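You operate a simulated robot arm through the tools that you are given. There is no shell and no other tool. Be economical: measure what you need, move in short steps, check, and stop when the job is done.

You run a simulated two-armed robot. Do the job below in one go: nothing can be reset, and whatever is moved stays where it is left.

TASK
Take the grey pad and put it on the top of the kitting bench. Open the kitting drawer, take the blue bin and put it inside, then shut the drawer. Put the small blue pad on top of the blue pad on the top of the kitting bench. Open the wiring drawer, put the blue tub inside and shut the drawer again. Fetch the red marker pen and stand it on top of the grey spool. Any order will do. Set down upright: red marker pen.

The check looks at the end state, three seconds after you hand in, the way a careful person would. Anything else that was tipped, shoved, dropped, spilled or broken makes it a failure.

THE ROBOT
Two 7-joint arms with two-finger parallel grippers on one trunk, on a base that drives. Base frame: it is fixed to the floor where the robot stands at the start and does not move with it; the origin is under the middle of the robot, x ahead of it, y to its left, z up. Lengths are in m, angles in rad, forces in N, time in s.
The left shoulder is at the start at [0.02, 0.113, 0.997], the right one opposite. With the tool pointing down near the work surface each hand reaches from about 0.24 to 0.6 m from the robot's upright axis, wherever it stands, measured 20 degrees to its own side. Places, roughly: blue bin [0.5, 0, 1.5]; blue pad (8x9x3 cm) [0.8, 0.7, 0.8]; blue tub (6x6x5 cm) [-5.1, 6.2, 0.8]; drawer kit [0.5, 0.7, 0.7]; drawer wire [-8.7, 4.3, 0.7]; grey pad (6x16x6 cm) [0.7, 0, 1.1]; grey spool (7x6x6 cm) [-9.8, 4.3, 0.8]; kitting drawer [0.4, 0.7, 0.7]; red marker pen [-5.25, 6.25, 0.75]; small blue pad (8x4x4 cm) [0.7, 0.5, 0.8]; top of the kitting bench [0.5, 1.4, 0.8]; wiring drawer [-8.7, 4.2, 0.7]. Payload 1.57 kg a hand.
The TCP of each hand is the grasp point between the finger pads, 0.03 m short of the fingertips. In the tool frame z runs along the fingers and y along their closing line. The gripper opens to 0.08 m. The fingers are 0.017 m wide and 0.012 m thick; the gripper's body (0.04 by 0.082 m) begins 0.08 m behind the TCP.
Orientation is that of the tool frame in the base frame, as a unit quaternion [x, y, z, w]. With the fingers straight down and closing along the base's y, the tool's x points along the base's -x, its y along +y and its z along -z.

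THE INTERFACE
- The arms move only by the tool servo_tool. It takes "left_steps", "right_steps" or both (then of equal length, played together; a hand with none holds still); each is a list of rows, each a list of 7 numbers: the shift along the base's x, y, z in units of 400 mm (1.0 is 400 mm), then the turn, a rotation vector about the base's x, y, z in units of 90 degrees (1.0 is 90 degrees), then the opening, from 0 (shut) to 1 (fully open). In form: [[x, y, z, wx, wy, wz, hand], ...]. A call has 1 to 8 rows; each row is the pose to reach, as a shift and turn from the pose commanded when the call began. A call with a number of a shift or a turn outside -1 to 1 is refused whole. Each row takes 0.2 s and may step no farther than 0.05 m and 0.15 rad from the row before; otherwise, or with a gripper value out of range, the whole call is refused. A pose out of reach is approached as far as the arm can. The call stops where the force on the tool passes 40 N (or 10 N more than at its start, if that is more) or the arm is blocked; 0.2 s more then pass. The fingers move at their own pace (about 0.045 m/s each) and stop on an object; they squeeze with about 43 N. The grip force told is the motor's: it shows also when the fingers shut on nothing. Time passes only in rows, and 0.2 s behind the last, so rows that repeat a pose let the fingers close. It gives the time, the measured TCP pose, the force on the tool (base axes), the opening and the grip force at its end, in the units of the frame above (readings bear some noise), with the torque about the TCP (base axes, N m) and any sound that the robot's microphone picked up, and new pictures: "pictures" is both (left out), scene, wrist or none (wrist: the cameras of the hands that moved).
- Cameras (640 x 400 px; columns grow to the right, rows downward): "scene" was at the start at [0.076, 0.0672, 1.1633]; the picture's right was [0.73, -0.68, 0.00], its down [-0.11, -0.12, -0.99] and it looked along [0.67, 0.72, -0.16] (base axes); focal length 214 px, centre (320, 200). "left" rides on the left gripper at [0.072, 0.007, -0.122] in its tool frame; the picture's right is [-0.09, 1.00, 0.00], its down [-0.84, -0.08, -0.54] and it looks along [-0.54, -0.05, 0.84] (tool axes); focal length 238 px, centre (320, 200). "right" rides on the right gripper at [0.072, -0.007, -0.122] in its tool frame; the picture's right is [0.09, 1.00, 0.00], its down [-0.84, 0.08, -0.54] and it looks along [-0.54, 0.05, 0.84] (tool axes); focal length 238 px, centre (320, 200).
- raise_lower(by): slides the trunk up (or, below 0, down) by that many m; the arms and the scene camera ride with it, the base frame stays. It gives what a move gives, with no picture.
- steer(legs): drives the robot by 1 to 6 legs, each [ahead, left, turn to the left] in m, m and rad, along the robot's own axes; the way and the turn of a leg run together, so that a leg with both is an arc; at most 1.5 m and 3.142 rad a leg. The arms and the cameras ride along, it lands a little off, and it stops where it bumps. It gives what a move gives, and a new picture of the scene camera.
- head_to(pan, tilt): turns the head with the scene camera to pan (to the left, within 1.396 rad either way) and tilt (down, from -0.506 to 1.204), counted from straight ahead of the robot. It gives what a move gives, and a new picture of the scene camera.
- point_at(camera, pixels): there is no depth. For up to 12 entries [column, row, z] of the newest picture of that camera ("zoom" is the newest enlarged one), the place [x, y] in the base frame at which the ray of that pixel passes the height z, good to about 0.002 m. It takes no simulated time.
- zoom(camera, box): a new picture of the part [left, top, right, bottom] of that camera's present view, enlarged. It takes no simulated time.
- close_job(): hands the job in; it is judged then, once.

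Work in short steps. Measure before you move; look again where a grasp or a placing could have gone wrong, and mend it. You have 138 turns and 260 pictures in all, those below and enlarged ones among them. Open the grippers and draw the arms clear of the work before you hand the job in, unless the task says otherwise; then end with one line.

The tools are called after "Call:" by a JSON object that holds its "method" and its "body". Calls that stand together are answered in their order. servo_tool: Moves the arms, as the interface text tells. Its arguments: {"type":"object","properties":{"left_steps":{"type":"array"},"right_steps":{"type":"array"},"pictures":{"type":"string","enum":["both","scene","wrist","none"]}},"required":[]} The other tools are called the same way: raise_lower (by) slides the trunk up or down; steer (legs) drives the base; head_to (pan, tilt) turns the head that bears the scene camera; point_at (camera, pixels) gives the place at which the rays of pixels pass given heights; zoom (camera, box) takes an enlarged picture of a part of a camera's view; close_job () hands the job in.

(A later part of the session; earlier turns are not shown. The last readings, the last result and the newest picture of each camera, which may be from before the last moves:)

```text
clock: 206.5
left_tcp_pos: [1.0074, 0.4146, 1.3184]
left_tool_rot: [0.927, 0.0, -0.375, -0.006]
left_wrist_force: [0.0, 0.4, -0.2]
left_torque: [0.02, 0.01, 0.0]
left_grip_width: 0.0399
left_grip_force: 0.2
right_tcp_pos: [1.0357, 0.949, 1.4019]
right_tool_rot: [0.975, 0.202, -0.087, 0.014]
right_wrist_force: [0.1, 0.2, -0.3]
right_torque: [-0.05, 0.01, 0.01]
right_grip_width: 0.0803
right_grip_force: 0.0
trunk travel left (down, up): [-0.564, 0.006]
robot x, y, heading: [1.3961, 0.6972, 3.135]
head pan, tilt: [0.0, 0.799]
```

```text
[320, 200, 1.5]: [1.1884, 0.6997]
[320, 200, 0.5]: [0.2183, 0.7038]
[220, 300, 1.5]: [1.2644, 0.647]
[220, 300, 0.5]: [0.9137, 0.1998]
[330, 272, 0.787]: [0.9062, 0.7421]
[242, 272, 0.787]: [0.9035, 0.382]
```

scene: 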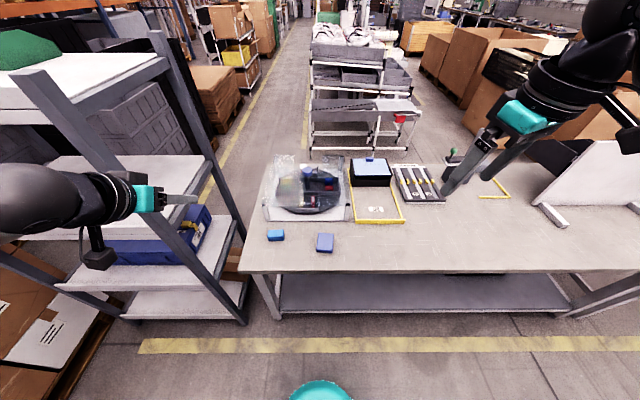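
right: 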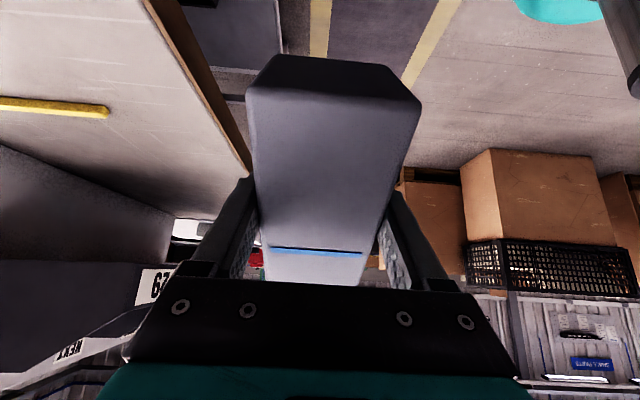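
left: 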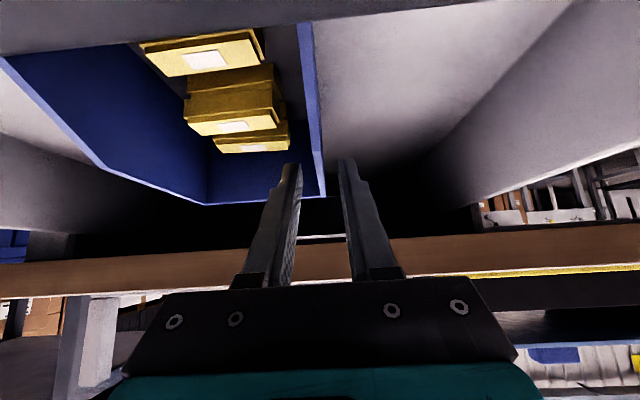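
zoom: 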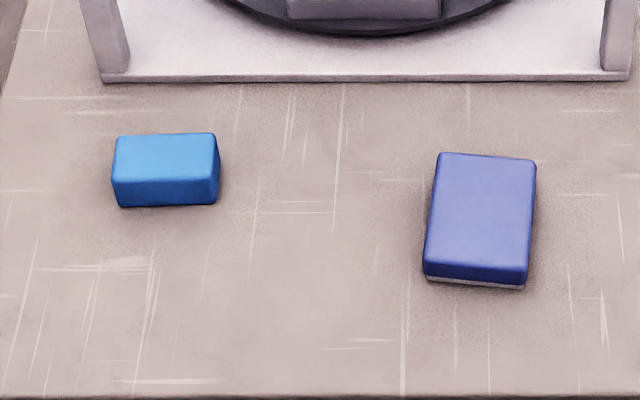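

Measuring corners of both pads with top heights 0.827 (small) and 0.817 (blue).

Call:
{"method": "point_at", "body": {"camera": "zoom", "pixels": [[118, 137, 0.827], [213, 133, 0.827], [219, 177, 0.827], [114, 182, 0.827], [119, 207, 0.787], [217, 203, 0.787], [440, 153, 0.817], [537, 160, 0.817], [528, 268, 0.817], [426, 262, 0.817], [425, 281, 0.787], [524, 289, 0.787]]}}

```text
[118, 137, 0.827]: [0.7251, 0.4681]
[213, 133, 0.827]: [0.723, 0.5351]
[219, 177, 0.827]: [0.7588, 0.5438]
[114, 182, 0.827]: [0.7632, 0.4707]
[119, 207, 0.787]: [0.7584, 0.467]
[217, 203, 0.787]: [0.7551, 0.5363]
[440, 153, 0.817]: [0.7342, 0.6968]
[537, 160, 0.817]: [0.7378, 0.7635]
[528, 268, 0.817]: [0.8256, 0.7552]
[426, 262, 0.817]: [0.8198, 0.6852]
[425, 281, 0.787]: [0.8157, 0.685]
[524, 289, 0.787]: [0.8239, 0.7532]
```

Small pad: centre ≈(0.743, 0.505), 4 cm along x; blue pad: centre ≈(0.779, 0.724), top 0.817. I'll turn the left hand vertical with the fingers closing along x, while still high.

Call:
{"method": "servo_tool", "body": {"left_steps": [[0, 0, 0, 0, -0.082, 0, 0.8], [0, 0, 0, 0, -0.164, 0, 0.8], [0, 0, 0, 0, -0.246, 0, 0.8], [0, 0, 0, 0, -0.328, 0, 0.8], [0, 0, 0, 0, -0.41, 0, 0.8], [0, 0, 0, 0, -0.49, 0, 0.8]], "pictures": "none"}}

Call:
{"method": "servo_tool", "body": {"left_steps": [[0, 0, 0, 0, 0, -0.094, 0.8], [0, 0, 0, 0, 0, -0.188, 0.8], [0, 0, 0, 0, 0, -0.282, 0.8], [0, 0, 0, 0, 0, -0.376, 0.8], [0, 0, 0, 0, 0, -0.47, 0.8], [0, 0, 0, 0, 0, -0.564, 0.8], [0, 0, 0, 0, 0, -0.658, 0.8], [0, 0, 0, 0, 0, -0.752, 0.8]], "pictures": "none"}}

Call:
{"method": "servo_tool", "body": {"left_steps": [[0, 0, 0, 0, 0, -0.09, 0.8], [0, 0, 0, 0, 0, -0.18, 0.8], [0, 0, 0, 0, 0, -0.248, 0.8]], "pictures": "none"}}

Call:
{"method": "steer", "body": {"legs": [[0.13, 0.0, 0.0]]}}

```text
clock: 207.9
left_tcp_pos: [1.0064, 0.4144, 1.3174]
left_tool_rot: [1.0, 0.001, 0.002, -0.004]
left_wrist_force: [-0.5, -0.1, -0.1]
left_torque: [0.01, 0.02, -0.01]
left_grip_width: 0.0638
left_grip_force: 0.0
right_tcp_pos: [1.0348, 0.9488, 1.4022]
right_tool_rot: [0.975, 0.202, -0.087, 0.015]
right_wrist_force: [-0.4, 0.3, 0.0]
right_torque: [0.01, -0.04, 0.0]
right_grip_width: 0.0798
right_grip_force: 0.0
trunk travel left (down, up): [-0.564, 0.006]
robot x, y, heading: [1.3957, 0.6957, 3.141]
head pan, tilt: [0.0, 0.799]
```

```text
clock: 209.7
left_tcp_pos: [1.0089, 0.4142, 1.3171]
left_tool_rot: [0.831, -0.557, 0.004, -0.005]
left_wrist_force: [0.4, -0.3, 0.4]
left_torque: [0.05, 0.03, -0.01]
left_grip_width: 0.0639
left_grip_force: 0.1
right_tcp_pos: [1.0364, 0.9498, 1.4015]
right_tool_rot: [0.975, 0.201, -0.087, 0.014]
right_wrist_force: [-0.7, -0.2, -0.4]
right_torque: [0.0, 0.02, -0.03]
right_grip_width: 0.0801
right_grip_force: 0.0
trunk travel left (down, up): [-0.564, 0.006]
robot x, y, heading: [1.3903, 0.6976, 3.141]
head pan, tilt: [0.0, 0.799]
```

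```text
clock: 210.5
left_tcp_pos: [1.0079, 0.4142, 1.3179]
left_tool_rot: [0.708, -0.707, 0.005, -0.003]
left_wrist_force: [0.2, 0.3, -0.1]
left_torque: [-0.03, 0.0, -0.01]
left_grip_width: 0.0639
left_grip_force: 0.1
right_tcp_pos: [1.0358, 0.9484, 1.4026]
right_tool_rot: [0.975, 0.202, -0.088, 0.015]
right_wrist_force: [0.2, -0.5, -0.5]
right_torque: [0.01, 0.02, 0.01]
right_grip_width: 0.08
right_grip_force: 0.0
trunk travel left (down, up): [-0.564, 0.006]
robot x, y, heading: [1.3948, 0.7003, 3.138]
head pan, tilt: [0.0, 0.799]
```

```text
clock: 211.8
left_tcp_pos: [0.879, 0.4137, 1.3192]
left_tool_rot: [0.708, -0.706, 0.005, -0.003]
left_wrist_force: [-0.3, -0.5, 1.3]
left_torque: [0.03, -0.03, -0.01]
left_grip_width: 0.0639
left_grip_force: 0.2
right_tcp_pos: [0.9067, 0.9502, 1.4026]
right_tool_rot: [0.975, 0.201, -0.089, 0.015]
right_wrist_force: [0.8, 0.6, 0.0]
right_torque: [0.02, -0.03, 0.0]
right_grip_width: 0.0801
right_grip_force: 0.1
trunk travel left (down, up): [-0.564, 0.006]
robot x, y, heading: [1.2628, 0.6975, 3.141]
head pan, tilt: [0.0, 0.799]
```

scene: 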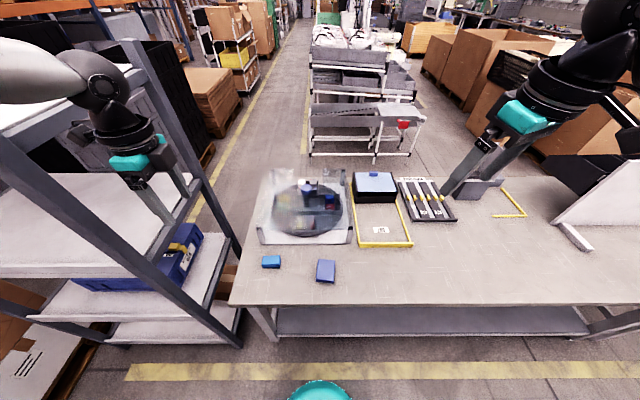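

Lower the trunk 0.4 m and move the left hand above the small pad.

Call:
{"method": "raise_lower", "body": {"by": -0.4}}

Call:
{"method": "servo_tool", "body": {"left_steps": [[-0.08, 0.06, 0, 0, 0, 0, 0.8], [-0.17, 0.12, 0, 0, 0, 0, 0.8], [-0.26, 0.18, 0, 0, 0, 0, 0.8], [-0.34, 0.228, -0.02, 0, 0, 0, 0.8]], "pictures": "both"}}

```text
clock: 215.6
left_tcp_pos: [0.8794, 0.4147, 0.9175]
left_tool_rot: [0.709, -0.706, 0.005, -0.004]
left_wrist_force: [0.0, 0.6, -0.6]
left_torque: [-0.01, 0.02, 0.01]
left_grip_width: 0.064
left_grip_force: 0.0
right_tcp_pos: [0.9066, 0.9498, 1.0032]
right_tool_rot: [0.975, 0.203, -0.088, 0.014]
right_wrist_force: [0.3, 0.4, 0.3]
right_torque: [0.03, 0.03, 0.02]
right_grip_width: 0.08
right_grip_force: 0.1
trunk travel left (down, up): [-0.164, 0.406]
robot x, y, heading: [1.2663, 0.699, 3.136]
head pan, tilt: [0.0, 0.799]
```

```text
clock: 216.6
left_tcp_pos: [0.7693, 0.4937, 0.9166]
left_tool_rot: [0.708, -0.706, 0.003, -0.003]
left_wrist_force: [-1.2, -0.2, 0.8]
left_torque: [0.01, 0.02, -0.01]
left_grip_width: 0.0641
left_grip_force: 0.1
left hand out of reach, approached as far as the arm can: row 4
right_tcp_pos: [0.9072, 0.9503, 1.0024]
right_tool_rot: [0.975, 0.202, -0.087, 0.015]
right_wrist_force: [0.6, 0.0, 1.0]
right_torque: [0.03, 0.01, 0.0]
right_grip_width: 0.0801
right_grip_force: 0.1
trunk travel left (down, up): [-0.164, 0.406]
robot x, y, heading: [1.2638, 0.7007, 3.137]
head pan, tilt: [0.0, 0.799]
```

scene: 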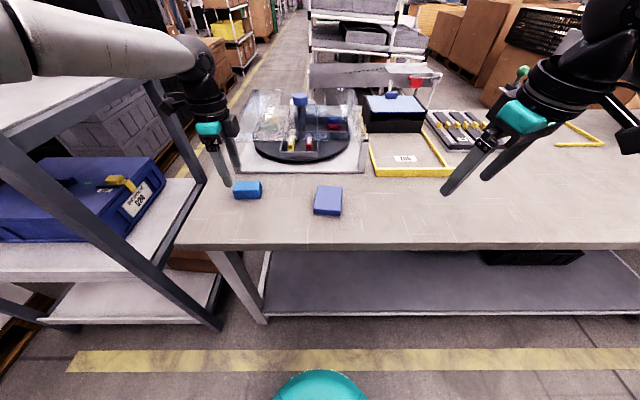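
left: 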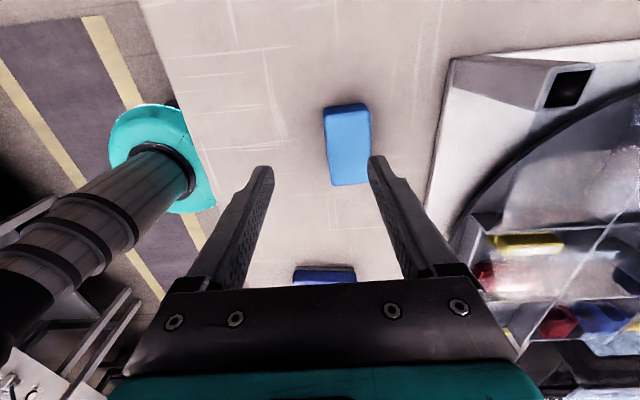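

At the reach limit (x 0.769 vs 0.743 wanted). Lowering the trunk brings the wrist level with the shoulder; I'll first raise the hand, then lower the trunk 0.1 m and try again.

Call:
{"method": "servo_tool", "body": {"left_steps": [[0.05, 0.0, 0.08, 0, 0, 0, 0.8], [0.1, 0.0, 0.16, 0, 0, 0, 0.8]], "pictures": "none"}}

Call:
{"method": "raise_lower", "body": {"by": -0.1}}

Call:
{"method": "servo_tool", "body": {"left_steps": [[-0.08, 0.015, 0, 0, 0, 0, 0.8], [-0.165, 0.03, 0, 0, 0, 0, 0.8]], "pictures": "wrist"}}

```text
clock: 217.2
left_tcp_pos: [0.8099, 0.4922, 0.9793]
left_tool_rot: [0.709, -0.705, 0.004, -0.003]
left_wrist_force: [0.1, -0.6, 0.8]
left_torque: [0.03, 0.01, -0.01]
left_grip_width: 0.064
left_grip_force: 0.0
right_tcp_pos: [0.9066, 0.951, 1.0029]
right_tool_rot: [0.975, 0.202, -0.087, 0.015]
right_wrist_force: [-0.5, 0.8, -0.5]
right_torque: [0.03, 0.0, -0.02]
right_grip_width: 0.0799
right_grip_force: 0.1
trunk travel left (down, up): [-0.164, 0.406]
robot x, y, heading: [1.2643, 0.7003, 3.137]
head pan, tilt: [0.0, 0.799]
```

```text
clock: 218.6
left_tcp_pos: [0.808, 0.4923, 0.8797]
left_tool_rot: [0.708, -0.706, 0.003, -0.003]
left_wrist_force: [-0.5, -0.8, 0.7]
left_torque: [-0.03, -0.01, 0.04]
left_grip_width: 0.064
left_grip_force: 0.0
right_tcp_pos: [0.9069, 0.9492, 0.9031]
right_tool_rot: [0.976, 0.201, -0.087, 0.015]
right_wrist_force: [0.8, 0.1, 0.0]
right_torque: [-0.01, 0.01, 0.0]
right_grip_width: 0.0799
right_grip_force: 0.0
trunk travel left (down, up): [-0.064, 0.506]
robot x, y, heading: [1.2653, 0.6968, 3.134]
head pan, tilt: [0.0, 0.799]
```

```text
clock: 219.2
left_tcp_pos: [0.7594, 0.4947, 0.8787]
left_tool_rot: [0.708, -0.706, 0.003, -0.002]
left_wrist_force: [-1.3, 0.2, 0.0]
left_torque: [-0.03, 0.02, -0.03]
left_grip_width: 0.064
left_grip_force: 0.1
left hand out of reach, approached as far as the arm can: row 2
right_tcp_pos: [0.9068, 0.9504, 0.9033]
right_tool_rot: [0.975, 0.202, -0.088, 0.015]
right_wrist_force: [-0.5, -0.3, 0.0]
right_torque: [0.01, 0.04, 0.0]
right_grip_width: 0.0798
right_grip_force: 0.0
trunk travel left (down, up): [-0.064, 0.506]
robot x, y, heading: [1.2651, 0.6964, 3.141]
head pan, tilt: [0.0, 0.799]
```

left: 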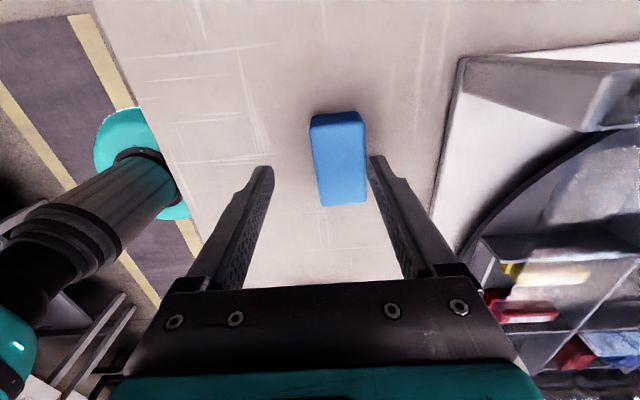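

Still 1.5 cm short. I'll nudge the base 2.5 cm ahead and 5 cm left (−y), then re-align over the pad.

Call:
{"method": "steer", "body": {"legs": [[0.025, 0.05, 0.0]]}}

Call:
{"method": "servo_tool", "body": {"left_steps": [[0.02, 0.07, 0, 0, 0, 0, 0.9], [0.02, 0.15, 0, 0, 0, 0, 0.9]], "pictures": "wrist"}}

```text
clock: 220.1
left_tcp_pos: [0.7342, 0.4459, 0.8791]
left_tool_rot: [0.708, -0.706, 0.003, -0.003]
left_wrist_force: [-0.3, -0.2, -0.6]
left_torque: [-0.04, 0.04, -0.01]
left_grip_width: 0.0641
left_grip_force: 0.0
right_tcp_pos: [0.8813, 0.9007, 0.9041]
right_tool_rot: [0.975, 0.202, -0.088, 0.015]
right_wrist_force: [-0.3, 0.2, 0.2]
right_torque: [0.0, 0.0, 0.02]
right_grip_width: 0.0801
right_grip_force: 0.0
trunk travel left (down, up): [-0.064, 0.506]
robot x, y, heading: [1.2419, 0.6515, 3.139]
head pan, tilt: [0.0, 0.799]
```

scene: 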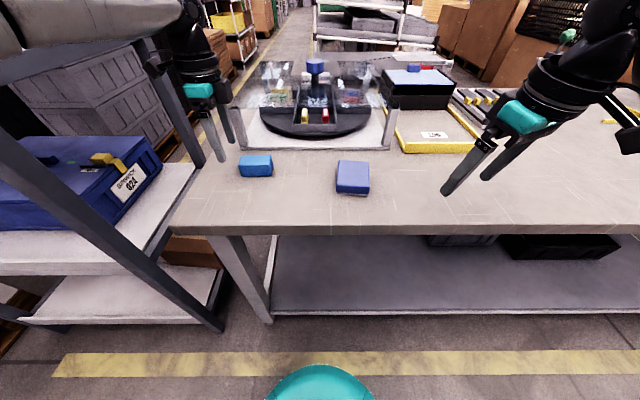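

```text
clock: 220.7
left_tcp_pos: [0.7615, 0.4931, 0.8806]
left_tool_rot: [0.709, -0.706, 0.002, -0.002]
left_wrist_force: [0.1, 0.4, 0.2]
left_torque: [-0.02, 0.0, 0.0]
left_grip_width: 0.0722
left_grip_force: 0.1
left hand out of reach, approached as far as the arm can: row 1, 2
right_tcp_pos: [0.8825, 0.8994, 0.9026]
right_tool_rot: [0.975, 0.201, -0.088, 0.014]
right_wrist_force: [2.0, -0.2, -0.6]
right_torque: [-0.02, 0.0, 0.05]
right_grip_width: 0.08
right_grip_force: 0.0
trunk travel left (down, up): [-0.064, 0.506]
robot x, y, heading: [1.2397, 0.651, 3.131]
head pan, tilt: [0.0, 0.799]
```

left: 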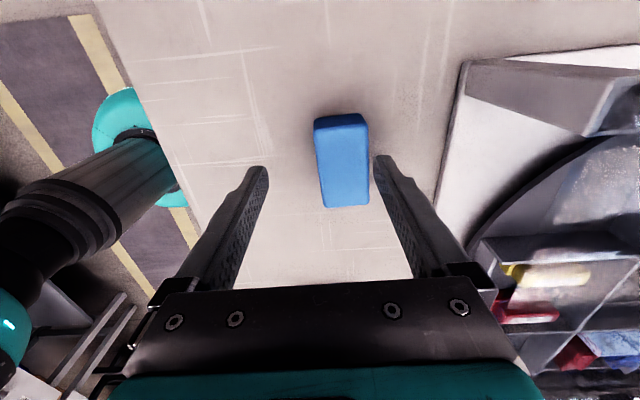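

With this yaw the hand needs to be further to the robot's left. I'll drive 9 cm to the right (+y) and bring the hand back over the pad.

Call:
{"method": "steer", "body": {"legs": [[0.0, -0.09, 0.0]]}}

Call:
{"method": "servo_tool", "body": {"left_steps": [[0.0, -0.1, 0, 0, 0, 0, 1], [-0.045, -0.19, 0, 0, 0, 0, 1]], "pictures": "wrist"}}

```text
clock: 221.8
left_tcp_pos: [0.7611, 0.5827, 0.8802]
left_tool_rot: [0.709, -0.706, 0.002, -0.003]
left_wrist_force: [-0.6, -0.3, 0.2]
left_torque: [0.05, -0.02, 0.0]
left_grip_width: 0.072
left_grip_force: 0.1
right_tcp_pos: [0.8823, 0.9884, 0.9028]
right_tool_rot: [0.975, 0.201, -0.088, 0.014]
right_wrist_force: [0.3, -0.2, 0.5]
right_torque: [0.02, -0.02, -0.01]
right_grip_width: 0.0801
right_grip_force: 0.0
trunk travel left (down, up): [-0.064, 0.506]
robot x, y, heading: [1.2436, 0.7406, 3.138]
head pan, tilt: [0.0, 0.799]
```

scene: 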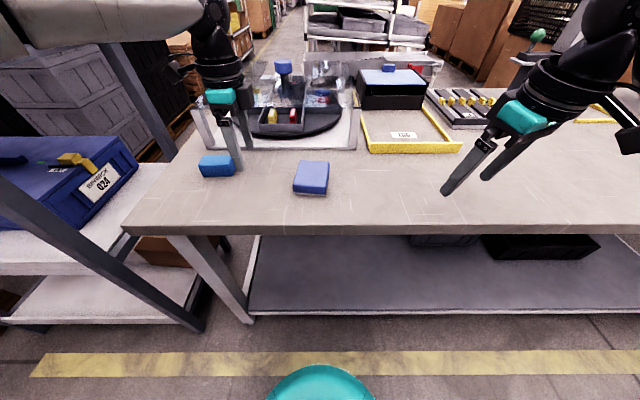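

```text
clock: 222.4
left_tcp_pos: [0.7416, 0.5064, 0.878]
left_tool_rot: [0.708, -0.706, 0.002, -0.003]
left_wrist_force: [-0.6, -0.6, 0.0]
left_torque: [0.01, 0.0, 0.0]
left_grip_width: 0.0796
left_grip_force: 0.0
right_tcp_pos: [0.8829, 0.9883, 0.9029]
right_tool_rot: [0.975, 0.202, -0.088, 0.015]
right_wrist_force: [-0.6, 0.1, -0.4]
right_torque: [-0.02, 0.01, -0.02]
right_grip_width: 0.08
right_grip_force: 0.0
trunk travel left (down, up): [-0.064, 0.506]
robot x, y, heading: [1.2412, 0.7391, 3.141]
head pan, tilt: [0.0, 0.799]
```

left: 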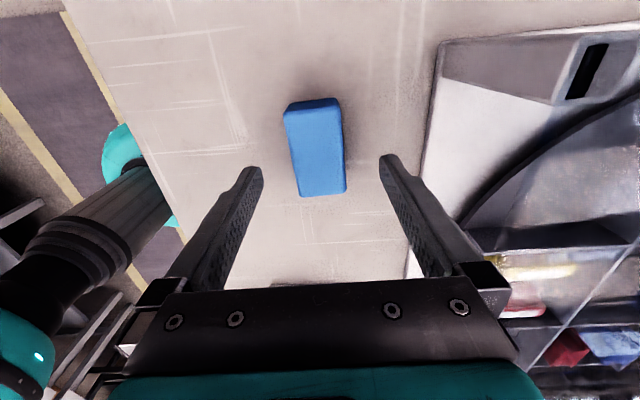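

Over the pad now; verifying its position from the wrist view at z 0.827.

Call:
{"method": "point_at", "body": {"camera": "left", "pixels": [[285, 109, 0.827], [339, 104, 0.827], [345, 190, 0.827], [299, 195, 0.827], [345, 190, 0.82]]}}

```text
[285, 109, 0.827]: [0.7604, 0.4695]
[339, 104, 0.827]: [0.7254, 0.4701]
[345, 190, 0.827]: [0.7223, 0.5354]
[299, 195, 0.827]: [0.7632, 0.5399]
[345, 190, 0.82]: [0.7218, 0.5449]
```

Excellent agreement: pad centre (0.743, 0.504). Descend to TCP z 0.823 (tips 5 mm above the bench) and close.

Call:
{"method": "servo_tool", "body": {"left_steps": [[0.003, -0.005, -0.07, 0, 0, 0, 1], [0.003, -0.005, -0.137, 0, 0, 0, 1], [0.003, -0.005, -0.137, 0, 0, 0, 0], [0.003, -0.005, -0.137, 0, 0, 0, 0], [0.003, -0.005, -0.137, 0, 0, 0, 0], [0.003, -0.005, -0.137, 0, 0, 0, 0]], "pictures": "wrist"}}

```text
clock: 223.6
left_tcp_pos: [0.745, 0.5061, 0.8305]
left_tool_rot: [0.708, -0.706, -0.002, -0.002]
left_wrist_force: [5.1, 0.4, 10.9]
left_torque: [-0.11, -0.37, 0.07]
left_grip_width: 0.0391
left_grip_force: 17.5
right_tcp_pos: [0.8835, 0.989, 0.9032]
right_tool_rot: [0.976, 0.201, -0.087, 0.015]
right_wrist_force: [0.5, 0.7, 0.0]
right_torque: [0.01, 0.0, -0.01]
right_grip_width: 0.0799
right_grip_force: 0.1
trunk travel left (down, up): [-0.064, 0.506]
robot x, y, heading: [1.2415, 0.7432, 3.137]
head pan, tilt: [0.0, 0.799]
stopped in row 5 (left hand): the force on the tool passed its limit at 69 N (the readings are from after the stop); the commanded pose is now the measured one
```

left: 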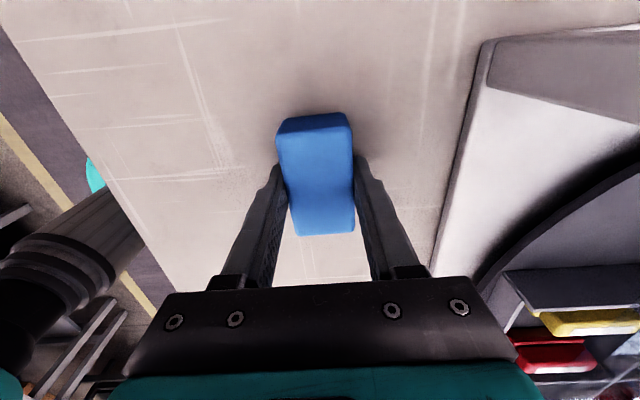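

The fingertips touched the bench (so its top is ≈0.80), and the pad is between the fingers (39 mm). Relieve 2 mm, complete the grip and lift.

Call:
{"method": "servo_tool", "body": {"left_steps": [[0, 0, 0.005, 0, 0, 0, 0], [0, 0, 0.005, 0, 0, 0, 0], [0, 0, 0.05, 0, 0, 0, 0], [0, 0, 0.12, 0, 0, 0, 0], [0, 0, 0.19, 0, 0, 0, 0]], "pictures": "wrist"}}

```text
clock: 224.8
left_tcp_pos: [0.7453, 0.5068, 0.9044]
left_tool_rot: [0.709, -0.705, 0.0, -0.002]
left_wrist_force: [0.0, -0.1, 0.1]
left_torque: [0.0, 0.02, 0.0]
left_grip_width: 0.0388
left_grip_force: 42.9
right_tcp_pos: [0.8808, 0.9886, 0.9038]
right_tool_rot: [0.975, 0.202, -0.087, 0.014]
right_wrist_force: [0.0, -0.2, -1.1]
right_torque: [-0.05, 0.01, -0.01]
right_grip_width: 0.08
right_grip_force: 0.0
trunk travel left (down, up): [-0.064, 0.506]
robot x, y, heading: [1.2421, 0.742, 3.134]
head pan, tilt: [0.0, 0.799]
```

left: 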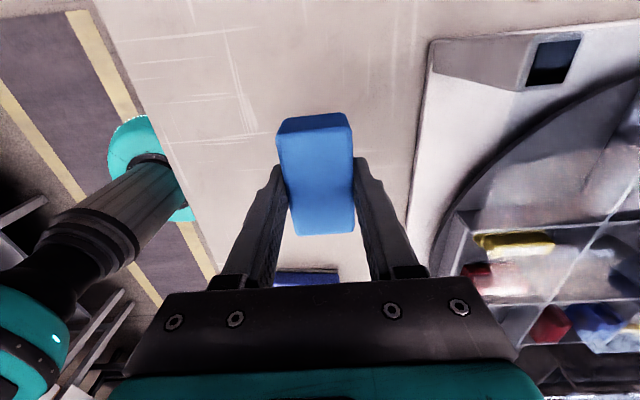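

Pad held firmly. Now drive 22 cm to the right (+y), which carries the hand over toward the blue pad, and re-measure that pad.

Call:
{"method": "steer", "body": {"legs": [[-0.03, -0.217, 0.0]]}}

Call:
{"method": "zoom", "body": {"camera": "scene", "box": [200, 150, 320, 220]}}

Call:
{"method": "servo_tool", "body": {"left_steps": [[0, 0, 0, 0, 0, 0, 0]], "pictures": "wrist"}}

```text
clock: 226.5
left_tcp_pos: [0.7753, 0.728, 0.9025]
left_tool_rot: [-0.707, 0.707, 0.001, 0.002]
left_wrist_force: [-0.6, 0.7, -0.8]
left_torque: [0.01, -0.02, 0.01]
left_grip_width: 0.0388
left_grip_force: 43.0
right_tcp_pos: [0.9152, 1.2093, 0.9036]
right_tool_rot: [0.976, 0.2, -0.087, 0.015]
right_wrist_force: [0.1, 0.2, 0.2]
right_torque: [0.0, 0.01, 0.03]
right_grip_width: 0.0799
right_grip_force: 0.0
trunk travel left (down, up): [-0.064, 0.506]
robot x, y, heading: [1.2718, 0.9543, 3.138]
head pan, tilt: [0.0, 0.799]
```

scene: 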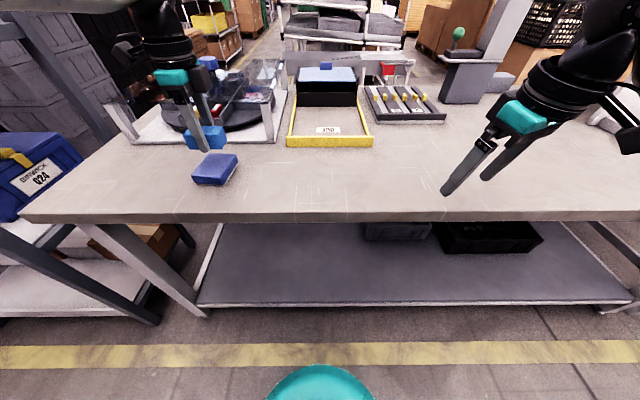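

```text
5.33 times, centred on (260, 185) of scene
```

zoom: 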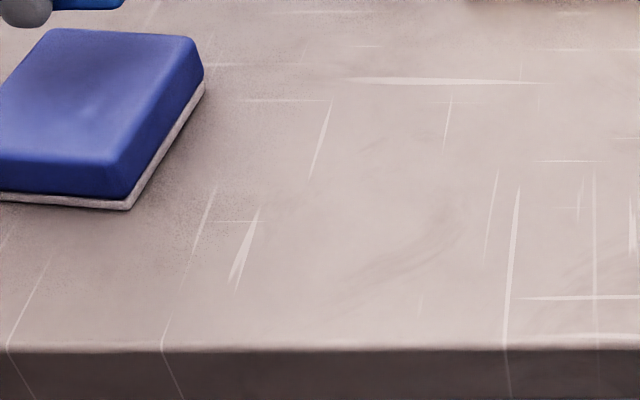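

```text
clock: 226.9
left_tcp_pos: [0.7756, 0.7289, 0.9027]
left_tool_rot: [0.707, -0.707, -0.001, -0.002]
left_wrist_force: [-0.4, 0.2, -0.7]
left_torque: [0.0, -0.01, -0.02]
left_grip_width: 0.0387
left_grip_force: 43.6
right_tcp_pos: [0.9153, 1.21, 0.9026]
right_tool_rot: [0.976, 0.2, -0.087, 0.015]
right_wrist_force: [-0.5, 0.1, -0.1]
right_torque: [-0.03, 0.0, -0.01]
right_grip_width: 0.0801
right_grip_force: 0.1
trunk travel left (down, up): [-0.064, 0.506]
robot x, y, heading: [1.2715, 0.9586, 3.136]
head pan, tilt: [0.0, 0.799]
```

left: 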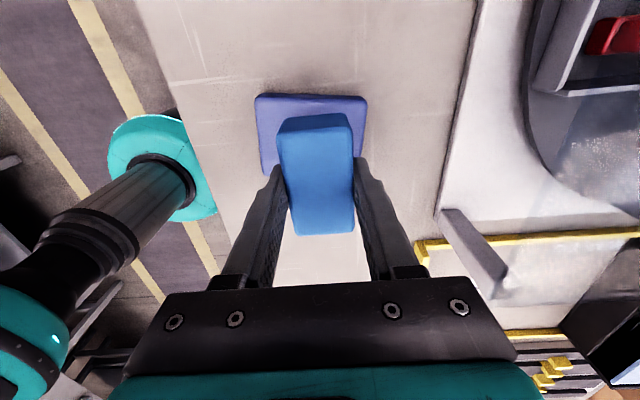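

Measuring the blue pad's top corners from both cameras (candidate heights 0.83).

Call:
{"method": "point_at", "body": {"camera": "scene", "pixels": [[237.5, 155.4, 0.83], [223.4, 178.4, 0.83], [208.4, 153.5, 0.83], [193, 176, 0.83]]}}

Call:
{"method": "point_at", "body": {"camera": "left", "pixels": [[257, 96, 0.83], [366, 99, 0.83], [264, 172, 0.83], [362, 160, 0.83]]}}

```text
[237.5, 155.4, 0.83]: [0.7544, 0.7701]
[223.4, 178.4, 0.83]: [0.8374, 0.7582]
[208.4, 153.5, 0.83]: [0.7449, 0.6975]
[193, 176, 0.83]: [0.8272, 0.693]
```

```text
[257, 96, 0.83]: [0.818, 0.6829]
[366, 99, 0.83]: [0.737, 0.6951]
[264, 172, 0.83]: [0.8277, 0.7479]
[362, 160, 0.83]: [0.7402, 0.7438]
```

Blue pad centre ≈(0.784, 0.725). Shift 9 mm in +x, 3 mm in −y, and lower toward contact (expected TCP z≈0.861).

Call:
{"method": "servo_tool", "body": {"left_steps": [[0.022, -0.008, 0, 0, 0, 0, 0], [0.022, -0.008, -0.05, 0, 0, 0, 0], [0.022, -0.008, -0.085, 0, 0, 0, 0], [0.022, -0.008, -0.095, 0, 0, 0, 0]], "pictures": "scene"}}

Call:
{"method": "zoom", "body": {"camera": "scene", "box": [150, 110, 290, 200]}}

```text
clock: 227.9
left_tcp_pos: [0.7838, 0.7253, 0.8658]
left_tool_rot: [-0.707, 0.707, -0.001, 0.002]
left_wrist_force: [0.1, 0.7, -0.2]
left_torque: [0.01, 0.01, -0.02]
left_grip_width: 0.0389
left_grip_force: 42.8
right_tcp_pos: [0.9137, 1.2097, 0.9029]
right_tool_rot: [0.976, 0.2, -0.088, 0.014]
right_wrist_force: [-0.2, -0.7, 0.3]
right_torque: [-0.02, 0.02, -0.01]
right_grip_width: 0.0798
right_grip_force: 0.1
trunk travel left (down, up): [-0.064, 0.506]
robot x, y, heading: [1.2744, 0.9621, 3.135]
head pan, tilt: [0.0, 0.799]
```

scene: 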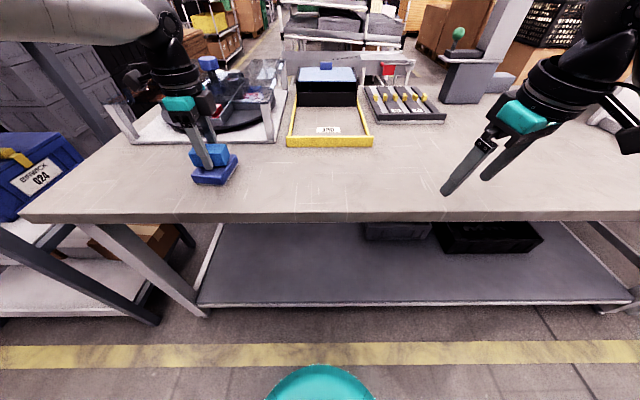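

```text
4.44 times, centred on (220, 155) of scene
```

zoom: 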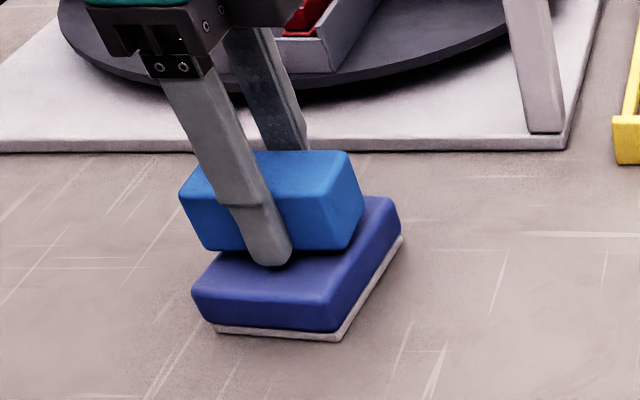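

Well centred and just above. Descending in 2 mm steps to contact.

Call:
{"method": "servo_tool", "body": {"left_steps": [[0, 0, -0.005, 0, 0, 0, 0], [0, 0, -0.01, 0, 0, 0, 0], [0, 0, -0.015, 0, 0, 0, 0]], "pictures": "none"}}

```text
clock: 228.7
left_tcp_pos: [0.784, 0.7263, 0.8606]
left_tool_rot: [0.707, -0.707, -0.001, -0.002]
left_wrist_force: [-0.4, -0.2, 6.0]
left_torque: [-0.02, 0.03, -0.01]
left_grip_width: 0.0388
left_grip_force: 42.8
right_tcp_pos: [0.9161, 1.21, 0.9029]
right_tool_rot: [0.976, 0.2, -0.088, 0.014]
right_wrist_force: [0.6, 0.4, 0.3]
right_torque: [0.0, 0.0, -0.01]
right_grip_width: 0.0802
right_grip_force: 0.0
trunk travel left (down, up): [-0.064, 0.506]
robot x, y, heading: [1.272, 0.96, 3.137]
head pan, tilt: [0.0, 0.799]
```

Contact (6 N) at 0.8606. Release and lift straight up.

Call:
{"method": "servo_tool", "body": {"left_steps": [[0, 0, 0, 0, 0, 0, 0.65], [0, 0, 0, 0, 0, 0, 0.7], [0, 0, 0, 0, 0, 0, 0.7], [0, 0, 0.06, 0, 0, 0, 0.7], [0, 0, 0.15, 0, 0, 0, 0.7], [0, 0, 0.26, 0, 0, 0, 0.7], [0, 0, 0.38, 0, 0, 0, 0.7]], "pictures": "scene"}}

Call:
{"method": "zoom", "body": {"camera": "scene", "box": [150, 110, 290, 200]}}

```text
clock: 230.3
left_tcp_pos: [0.7841, 0.7271, 1.0111]
left_tool_rot: [-0.707, 0.707, -0.001, 0.003]
left_wrist_force: [0.1, 0.2, 0.6]
left_torque: [-0.02, 0.02, 0.02]
left_grip_width: 0.056
left_grip_force: 0.0
right_tcp_pos: [0.9143, 1.2097, 0.9025]
right_tool_rot: [0.976, 0.2, -0.087, 0.014]
right_wrist_force: [-0.9, 0.0, -0.3]
right_torque: [0.01, -0.02, -0.02]
right_grip_width: 0.0802
right_grip_force: 0.1
trunk travel left (down, up): [-0.064, 0.506]
robot x, y, heading: [1.2727, 0.9575, 3.136]
head pan, tilt: [0.0, 0.799]
```

scene: 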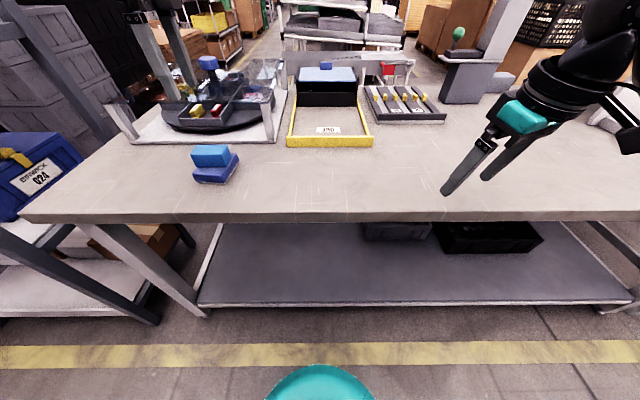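

```text
4.44 times, centred on (220, 155) of scene
```

zoom: 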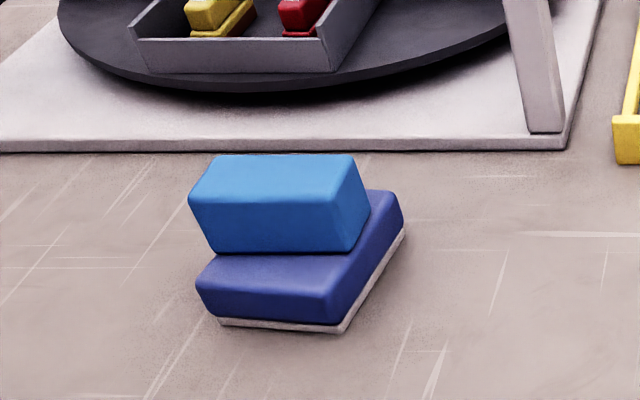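

The small pad sits squarely on the blue pad. Kitting work is done; I raise the trunk and drive back out through the gap toward −x.

Call:
{"method": "raise_lower", "body": {"by": 0.35}}

Call:
{"method": "steer", "body": {"legs": [[-0.14, 0.0, 0.0], [0.0, -1.4, 0.0], [0.0, -1.3, 0.0]]}}

Call:
{"method": "steer", "body": {"legs": [[1.0, 0.0, 0.0], [0.75, 0.0, 0.0], [0.0, 0.3, 0.0]]}}

Call:
{"method": "head_to", "body": {"pan": 0.0, "tilt": 0.35}}

Call:
{"method": "head_to", "body": {"pan": -0.9, "tilt": 0.35}}

```text
clock: 233.7
left_tcp_pos: [0.7839, 0.7271, 1.3601]
left_tool_rot: [-0.707, 0.707, 0.0, 0.003]
left_wrist_force: [-0.1, 0.5, -0.2]
left_torque: [0.0, -0.02, -0.05]
left_grip_width: 0.0561
left_grip_force: 0.0
right_tcp_pos: [0.9153, 1.2098, 1.2527]
right_tool_rot: [0.976, 0.2, -0.089, 0.014]
right_wrist_force: [-0.8, 1.0, -1.3]
right_torque: [-0.02, 0.04, 0.04]
right_grip_width: 0.0801
right_grip_force: 0.1
trunk travel left (down, up): [-0.414, 0.156]
robot x, y, heading: [1.2729, 0.9575, 3.135]
head pan, tilt: [0.0, 0.799]
```

```text
clock: 247.8
left_tcp_pos: [0.9292, 3.4433, 1.3607]
left_tool_rot: [-0.707, 0.708, 0.001, 0.002]
left_wrist_force: [-0.1, -1.0, 0.7]
left_torque: [0.0, -0.02, 0.0]
left_grip_width: 0.0559
left_grip_force: 0.1
right_tcp_pos: [1.0613, 3.9264, 1.2526]
right_tool_rot: [0.976, 0.199, -0.087, 0.015]
right_wrist_force: [-0.2, -0.5, 0.0]
right_torque: [0.04, 0.03, -0.04]
right_grip_width: 0.08
right_grip_force: 0.1
trunk travel left (down, up): [-0.414, 0.156]
robot x, y, heading: [1.4169, 3.6719, 3.131]
head pan, tilt: [0.0, 0.799]
```

scene: 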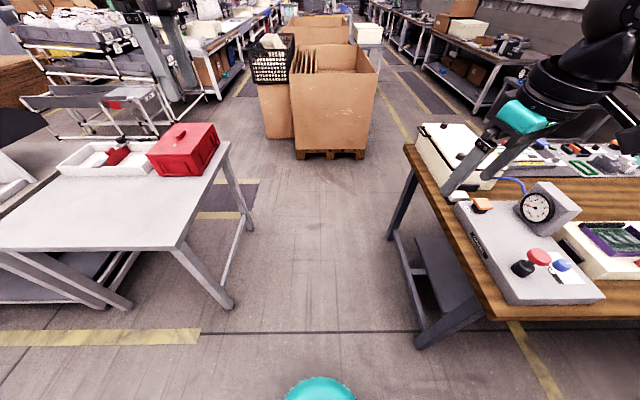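

```text
clock: 258.3
left_tcp_pos: [-0.8358, 3.1926, 1.36]
left_tool_rot: [-0.698, 0.716, 0.0, 0.002]
left_wrist_force: [0.0, -0.3, 0.0]
left_torque: [-0.01, 0.04, 0.01]
left_grip_width: 0.056
left_grip_force: 0.1
right_tcp_pos: [-0.6919, 3.6715, 1.2537]
right_tool_rot: [0.978, 0.187, -0.088, 0.013]
right_wrist_force: [-0.1, -0.1, 0.2]
right_torque: [0.01, -0.02, 0.01]
right_grip_width: 0.0799
right_grip_force: 0.1
trunk travel left (down, up): [-0.414, 0.156]
robot x, y, heading: [-0.3393, 3.414, 3.105]
head pan, tilt: [0.0, 0.799]
```

scene: 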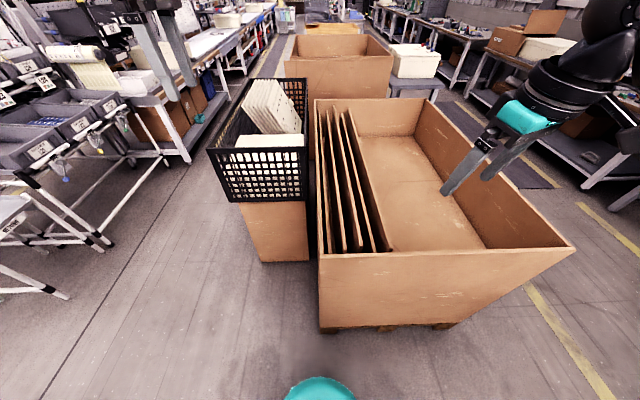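

```text
clock: 259.2
left_tcp_pos: [-0.8358, 3.1924, 1.3614]
left_tool_rot: [-0.697, 0.717, 0.0, 0.002]
left_wrist_force: [0.2, -0.1, 0.2]
left_torque: [-0.01, 0.01, -0.01]
left_grip_width: 0.056
left_grip_force: 0.0
right_tcp_pos: [-0.6915, 3.6718, 1.2524]
right_tool_rot: [0.978, 0.187, -0.088, 0.013]
right_wrist_force: [0.0, 0.6, 0.2]
right_torque: [0.0, 0.01, 0.01]
right_grip_width: 0.08
right_grip_force: 0.1
trunk travel left (down, up): [-0.414, 0.156]
robot x, y, heading: [-0.3442, 3.4113, 3.111]
head pan, tilt: [0.0, 0.351]
```

scene: 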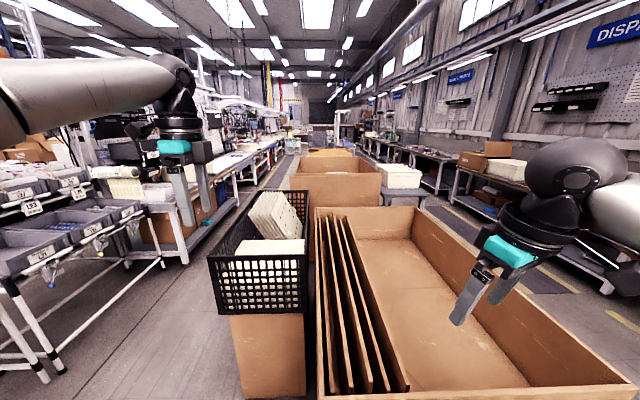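

```text
clock: 260.4
left_tcp_pos: [-0.8363, 3.1938, 1.3618]
left_tool_rot: [-0.697, 0.717, 0.001, 0.002]
left_wrist_force: [0.3, -0.2, -1.4]
left_torque: [-0.03, -0.03, -0.03]
left_grip_width: 0.0558
left_grip_force: 0.0
right_tcp_pos: [-0.692, 3.6731, 1.2518]
right_tool_rot: [0.978, 0.187, -0.088, 0.014]
right_wrist_force: [-0.6, -0.6, -0.7]
right_torque: [0.0, 0.01, 0.01]
right_grip_width: 0.08
right_grip_force: 0.0
trunk travel left (down, up): [-0.414, 0.156]
robot x, y, heading: [-0.3432, 3.4111, 3.105]
head pan, tilt: [-0.901, 0.351]
```

scene: 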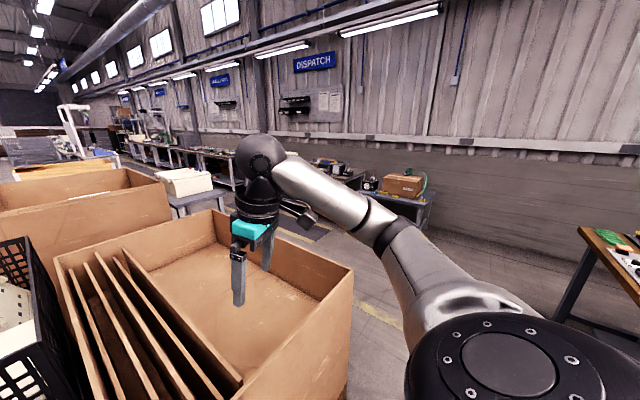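

The wall benches lie along y≈6 with a lane at y≈5 beyond the box. I'll straighten, drive right (+y) between box and bottle table, and look along the lane.

Call:
{"method": "steer", "body": {"legs": [[0.0, 0.0, 0.034], [-0.05, 0.0, 0.0], [0.0, -1.45, 0.0]]}}

Call:
{"method": "head_to", "body": {"pan": -0.35, "tilt": 0.4}}

```text
clock: 268.5
left_tcp_pos: [-0.7958, 4.6105, 1.3617]
left_tool_rot: [0.722, -0.692, -0.001, -0.001]
left_wrist_force: [0.3, -0.2, 1.0]
left_torque: [0.01, -0.01, -0.01]
left_grip_width: 0.0562
left_grip_force: 0.0
right_tcp_pos: [-0.6859, 5.0973, 1.2534]
right_tool_rot: [0.971, 0.221, -0.087, 0.017]
right_wrist_force: [0.2, -0.6, 0.0]
right_torque: [-0.01, 0.01, 0.0]
right_grip_width: 0.0798
right_grip_force: 0.1
trunk travel left (down, up): [-0.414, 0.156]
robot x, y, heading: [-0.3167, 4.861, -3.105]
head pan, tilt: [-0.901, 0.351]
```

scene: 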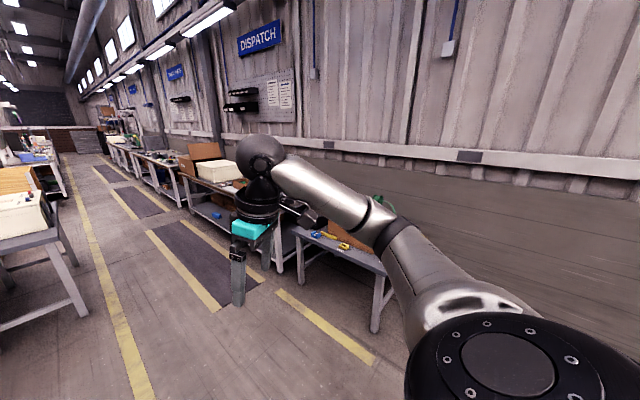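

```text
clock: 269.5
left_tcp_pos: [-0.7952, 4.6088, 1.3611]
left_tool_rot: [0.723, -0.691, -0.001, -0.002]
left_wrist_force: [0.6, -0.3, 0.5]
left_torque: [0.02, 0.02, 0.0]
left_grip_width: 0.0561
left_grip_force: 0.1
right_tcp_pos: [-0.6872, 5.0979, 1.2514]
right_tool_rot: [0.971, 0.221, -0.087, 0.017]
right_wrist_force: [0.7, 0.8, -0.7]
right_torque: [0.0, 0.01, 0.02]
right_grip_width: 0.08
right_grip_force: 0.0
trunk travel left (down, up): [-0.414, 0.156]
robot x, y, heading: [-0.3178, 4.8647, -3.104]
head pan, tilt: [-0.351, 0.4]
```

scene: 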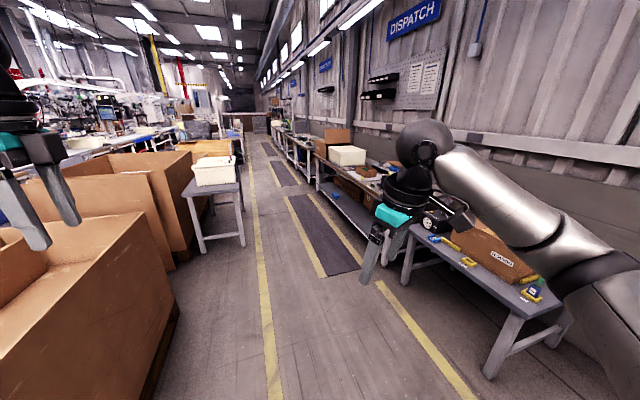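

The lane is clear between the cream-box table (245,242) and the wall benches. Measuring lane borders.

Call:
{"method": "point_at", "body": {"camera": "scene", "pixels": [[244, 243, 0.0], [203, 254, 0.0], [404, 285, 0.0], [490, 378, 0.0], [322, 190, 0.0], [270, 330, 0.0], [400, 310, 0.0], [355, 268, 0.0]]}}

```text
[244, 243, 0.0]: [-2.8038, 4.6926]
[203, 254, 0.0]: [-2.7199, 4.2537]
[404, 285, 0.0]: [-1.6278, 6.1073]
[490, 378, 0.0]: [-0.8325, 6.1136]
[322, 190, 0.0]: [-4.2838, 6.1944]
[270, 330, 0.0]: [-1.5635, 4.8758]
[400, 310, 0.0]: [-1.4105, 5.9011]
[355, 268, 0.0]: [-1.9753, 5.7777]
```

Lane spans y≈4.7–6.1. I straighten, shift to y≈5.3 and drive 4.7 m ahead, then turn right to face the wall bench.

Call:
{"method": "steer", "body": {"legs": [[0.0, 0.0, -0.037], [0.0, -0.42, 0.0], [1.5, 0.0, 0.0], [1.5, 0.0, 0.0], [1.5, 0.0, 0.0]]}}

Call:
{"method": "head_to", "body": {"pan": -0.9, "tilt": 0.5}}

```text
clock: 293.5
left_tcp_pos: [-5.2907, 5.2434, 1.3601]
left_tool_rot: [-0.692, 0.722, 0.0, 0.003]
left_wrist_force: [0.1, -0.4, 0.2]
left_torque: [-0.04, -0.03, -0.03]
left_grip_width: 0.056
left_grip_force: 0.1
right_tcp_pos: [-5.1397, 5.7216, 1.2517]
right_tool_rot: [0.98, 0.18, -0.088, 0.013]
right_wrist_force: [0.3, -0.9, 0.3]
right_torque: [0.0, -0.01, -0.01]
right_grip_width: 0.0798
right_grip_force: 0.1
trunk travel left (down, up): [-0.414, 0.156]
robot x, y, heading: [-4.7905, 5.4564, 3.088]
head pan, tilt: [-0.351, 0.4]
```

scene: 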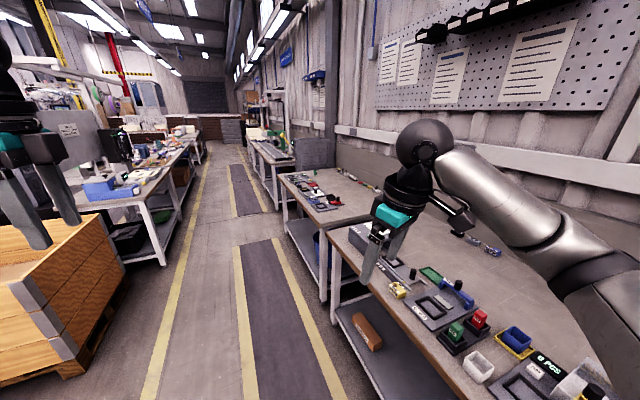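

```text
clock: 294.4
left_tcp_pos: [-5.2913, 5.2447, 1.361]
left_tool_rot: [-0.692, 0.721, 0.0, 0.002]
left_wrist_force: [-0.6, 0.2, 0.1]
left_torque: [-0.01, 0.02, 0.03]
left_grip_width: 0.056
left_grip_force: 0.0
right_tcp_pos: [-5.1407, 5.7209, 1.2527]
right_tool_rot: [0.98, 0.179, -0.088, 0.012]
right_wrist_force: [0.1, -0.3, 0.6]
right_torque: [0.01, 0.0, 0.04]
right_grip_width: 0.0801
right_grip_force: 0.0
trunk travel left (down, up): [-0.414, 0.156]
robot x, y, heading: [-4.7966, 5.4552, 3.092]
head pan, tilt: [-0.901, 0.499]
```

scene: 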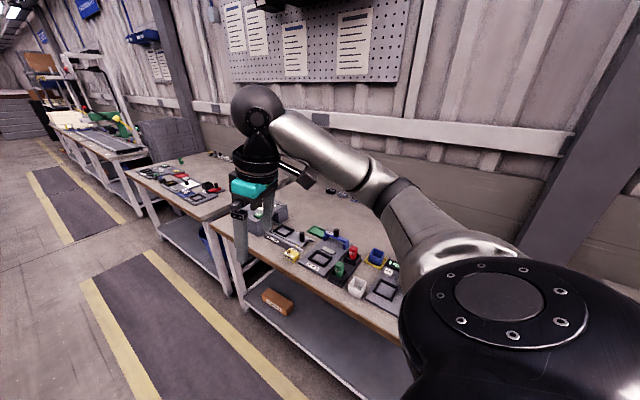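

The blue tub stands in a yellow-edged spot around (375,258). I'll drive 0.35 m further, turn right to face the wall bench and look down.

Call:
{"method": "steer", "body": {"legs": [[0.33, 0.0, 0.0], [0.0, 0.0, -1.521]]}}

Call:
{"method": "head_to", "body": {"pan": 0.0, "tilt": 0.75}}

Call:
{"method": "zoom", "body": {"camera": "scene", "box": [220, 130, 420, 280]}}

```text
clock: 300.4
left_tcp_pos: [-5.3576, 5.962, 1.3614]
left_tool_rot: [0.003, 1.0, 0.0, 0.001]
left_wrist_force: [-0.7, -0.8, 0.2]
left_torque: [-0.01, 0.03, -0.02]
left_grip_width: 0.0559
left_grip_force: 0.2
right_tcp_pos: [-4.8761, 5.8265, 1.2528]
right_tool_rot: [0.83, -0.551, -0.072, -0.052]
right_wrist_force: [-1.1, 0.2, 0.0]
right_torque: [0.0, 0.01, -0.02]
right_grip_width: 0.0802
right_grip_force: 0.0
trunk travel left (down, up): [-0.414, 0.156]
robot x, y, heading: [-5.1325, 5.472, 1.557]
head pan, tilt: [-0.901, 0.499]
```

scene: 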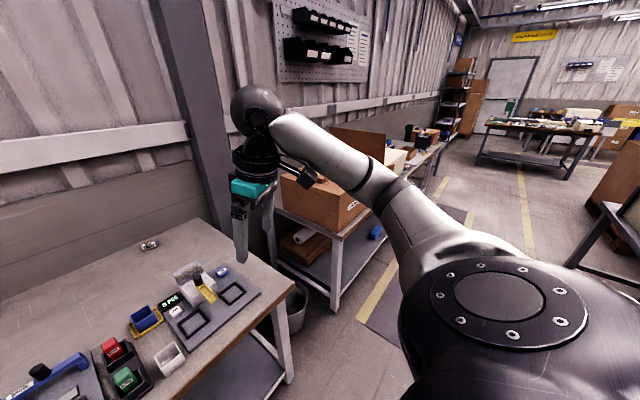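

```text
clock: 301.6
left_tcp_pos: [-5.3573, 5.961, 1.3615]
left_tool_rot: [0.003, 1.0, 0.0, 0.002]
left_wrist_force: [-0.6, -0.9, 0.2]
left_torque: [-0.03, 0.0, 0.0]
left_grip_width: 0.0561
left_grip_force: 0.0
right_tcp_pos: [-4.8756, 5.8282, 1.2535]
right_tool_rot: [0.83, -0.55, -0.073, -0.052]
right_wrist_force: [-0.2, 0.3, -0.3]
right_torque: [0.01, 0.01, -0.01]
right_grip_width: 0.0801
right_grip_force: 0.0
trunk travel left (down, up): [-0.414, 0.156]
robot x, y, heading: [-5.1324, 5.4718, 1.555]
head pan, tilt: [0.0, 0.75]
```

scene: 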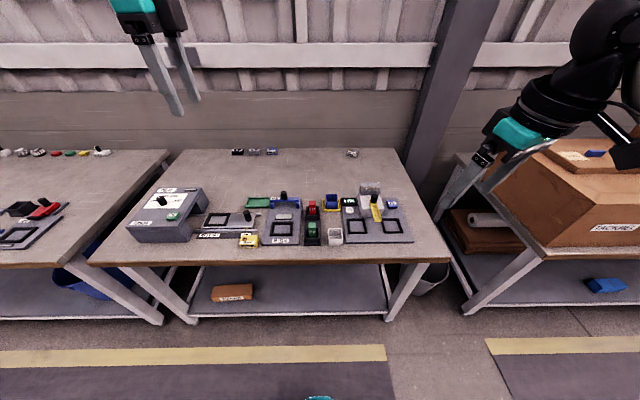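

```text
2.67 times, centred on (320, 205) of scene
```

zoom: 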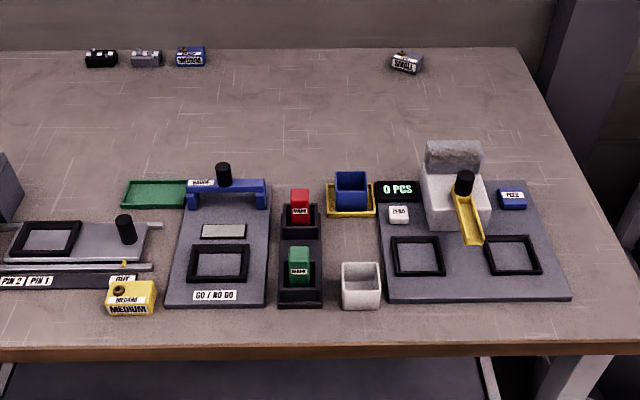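

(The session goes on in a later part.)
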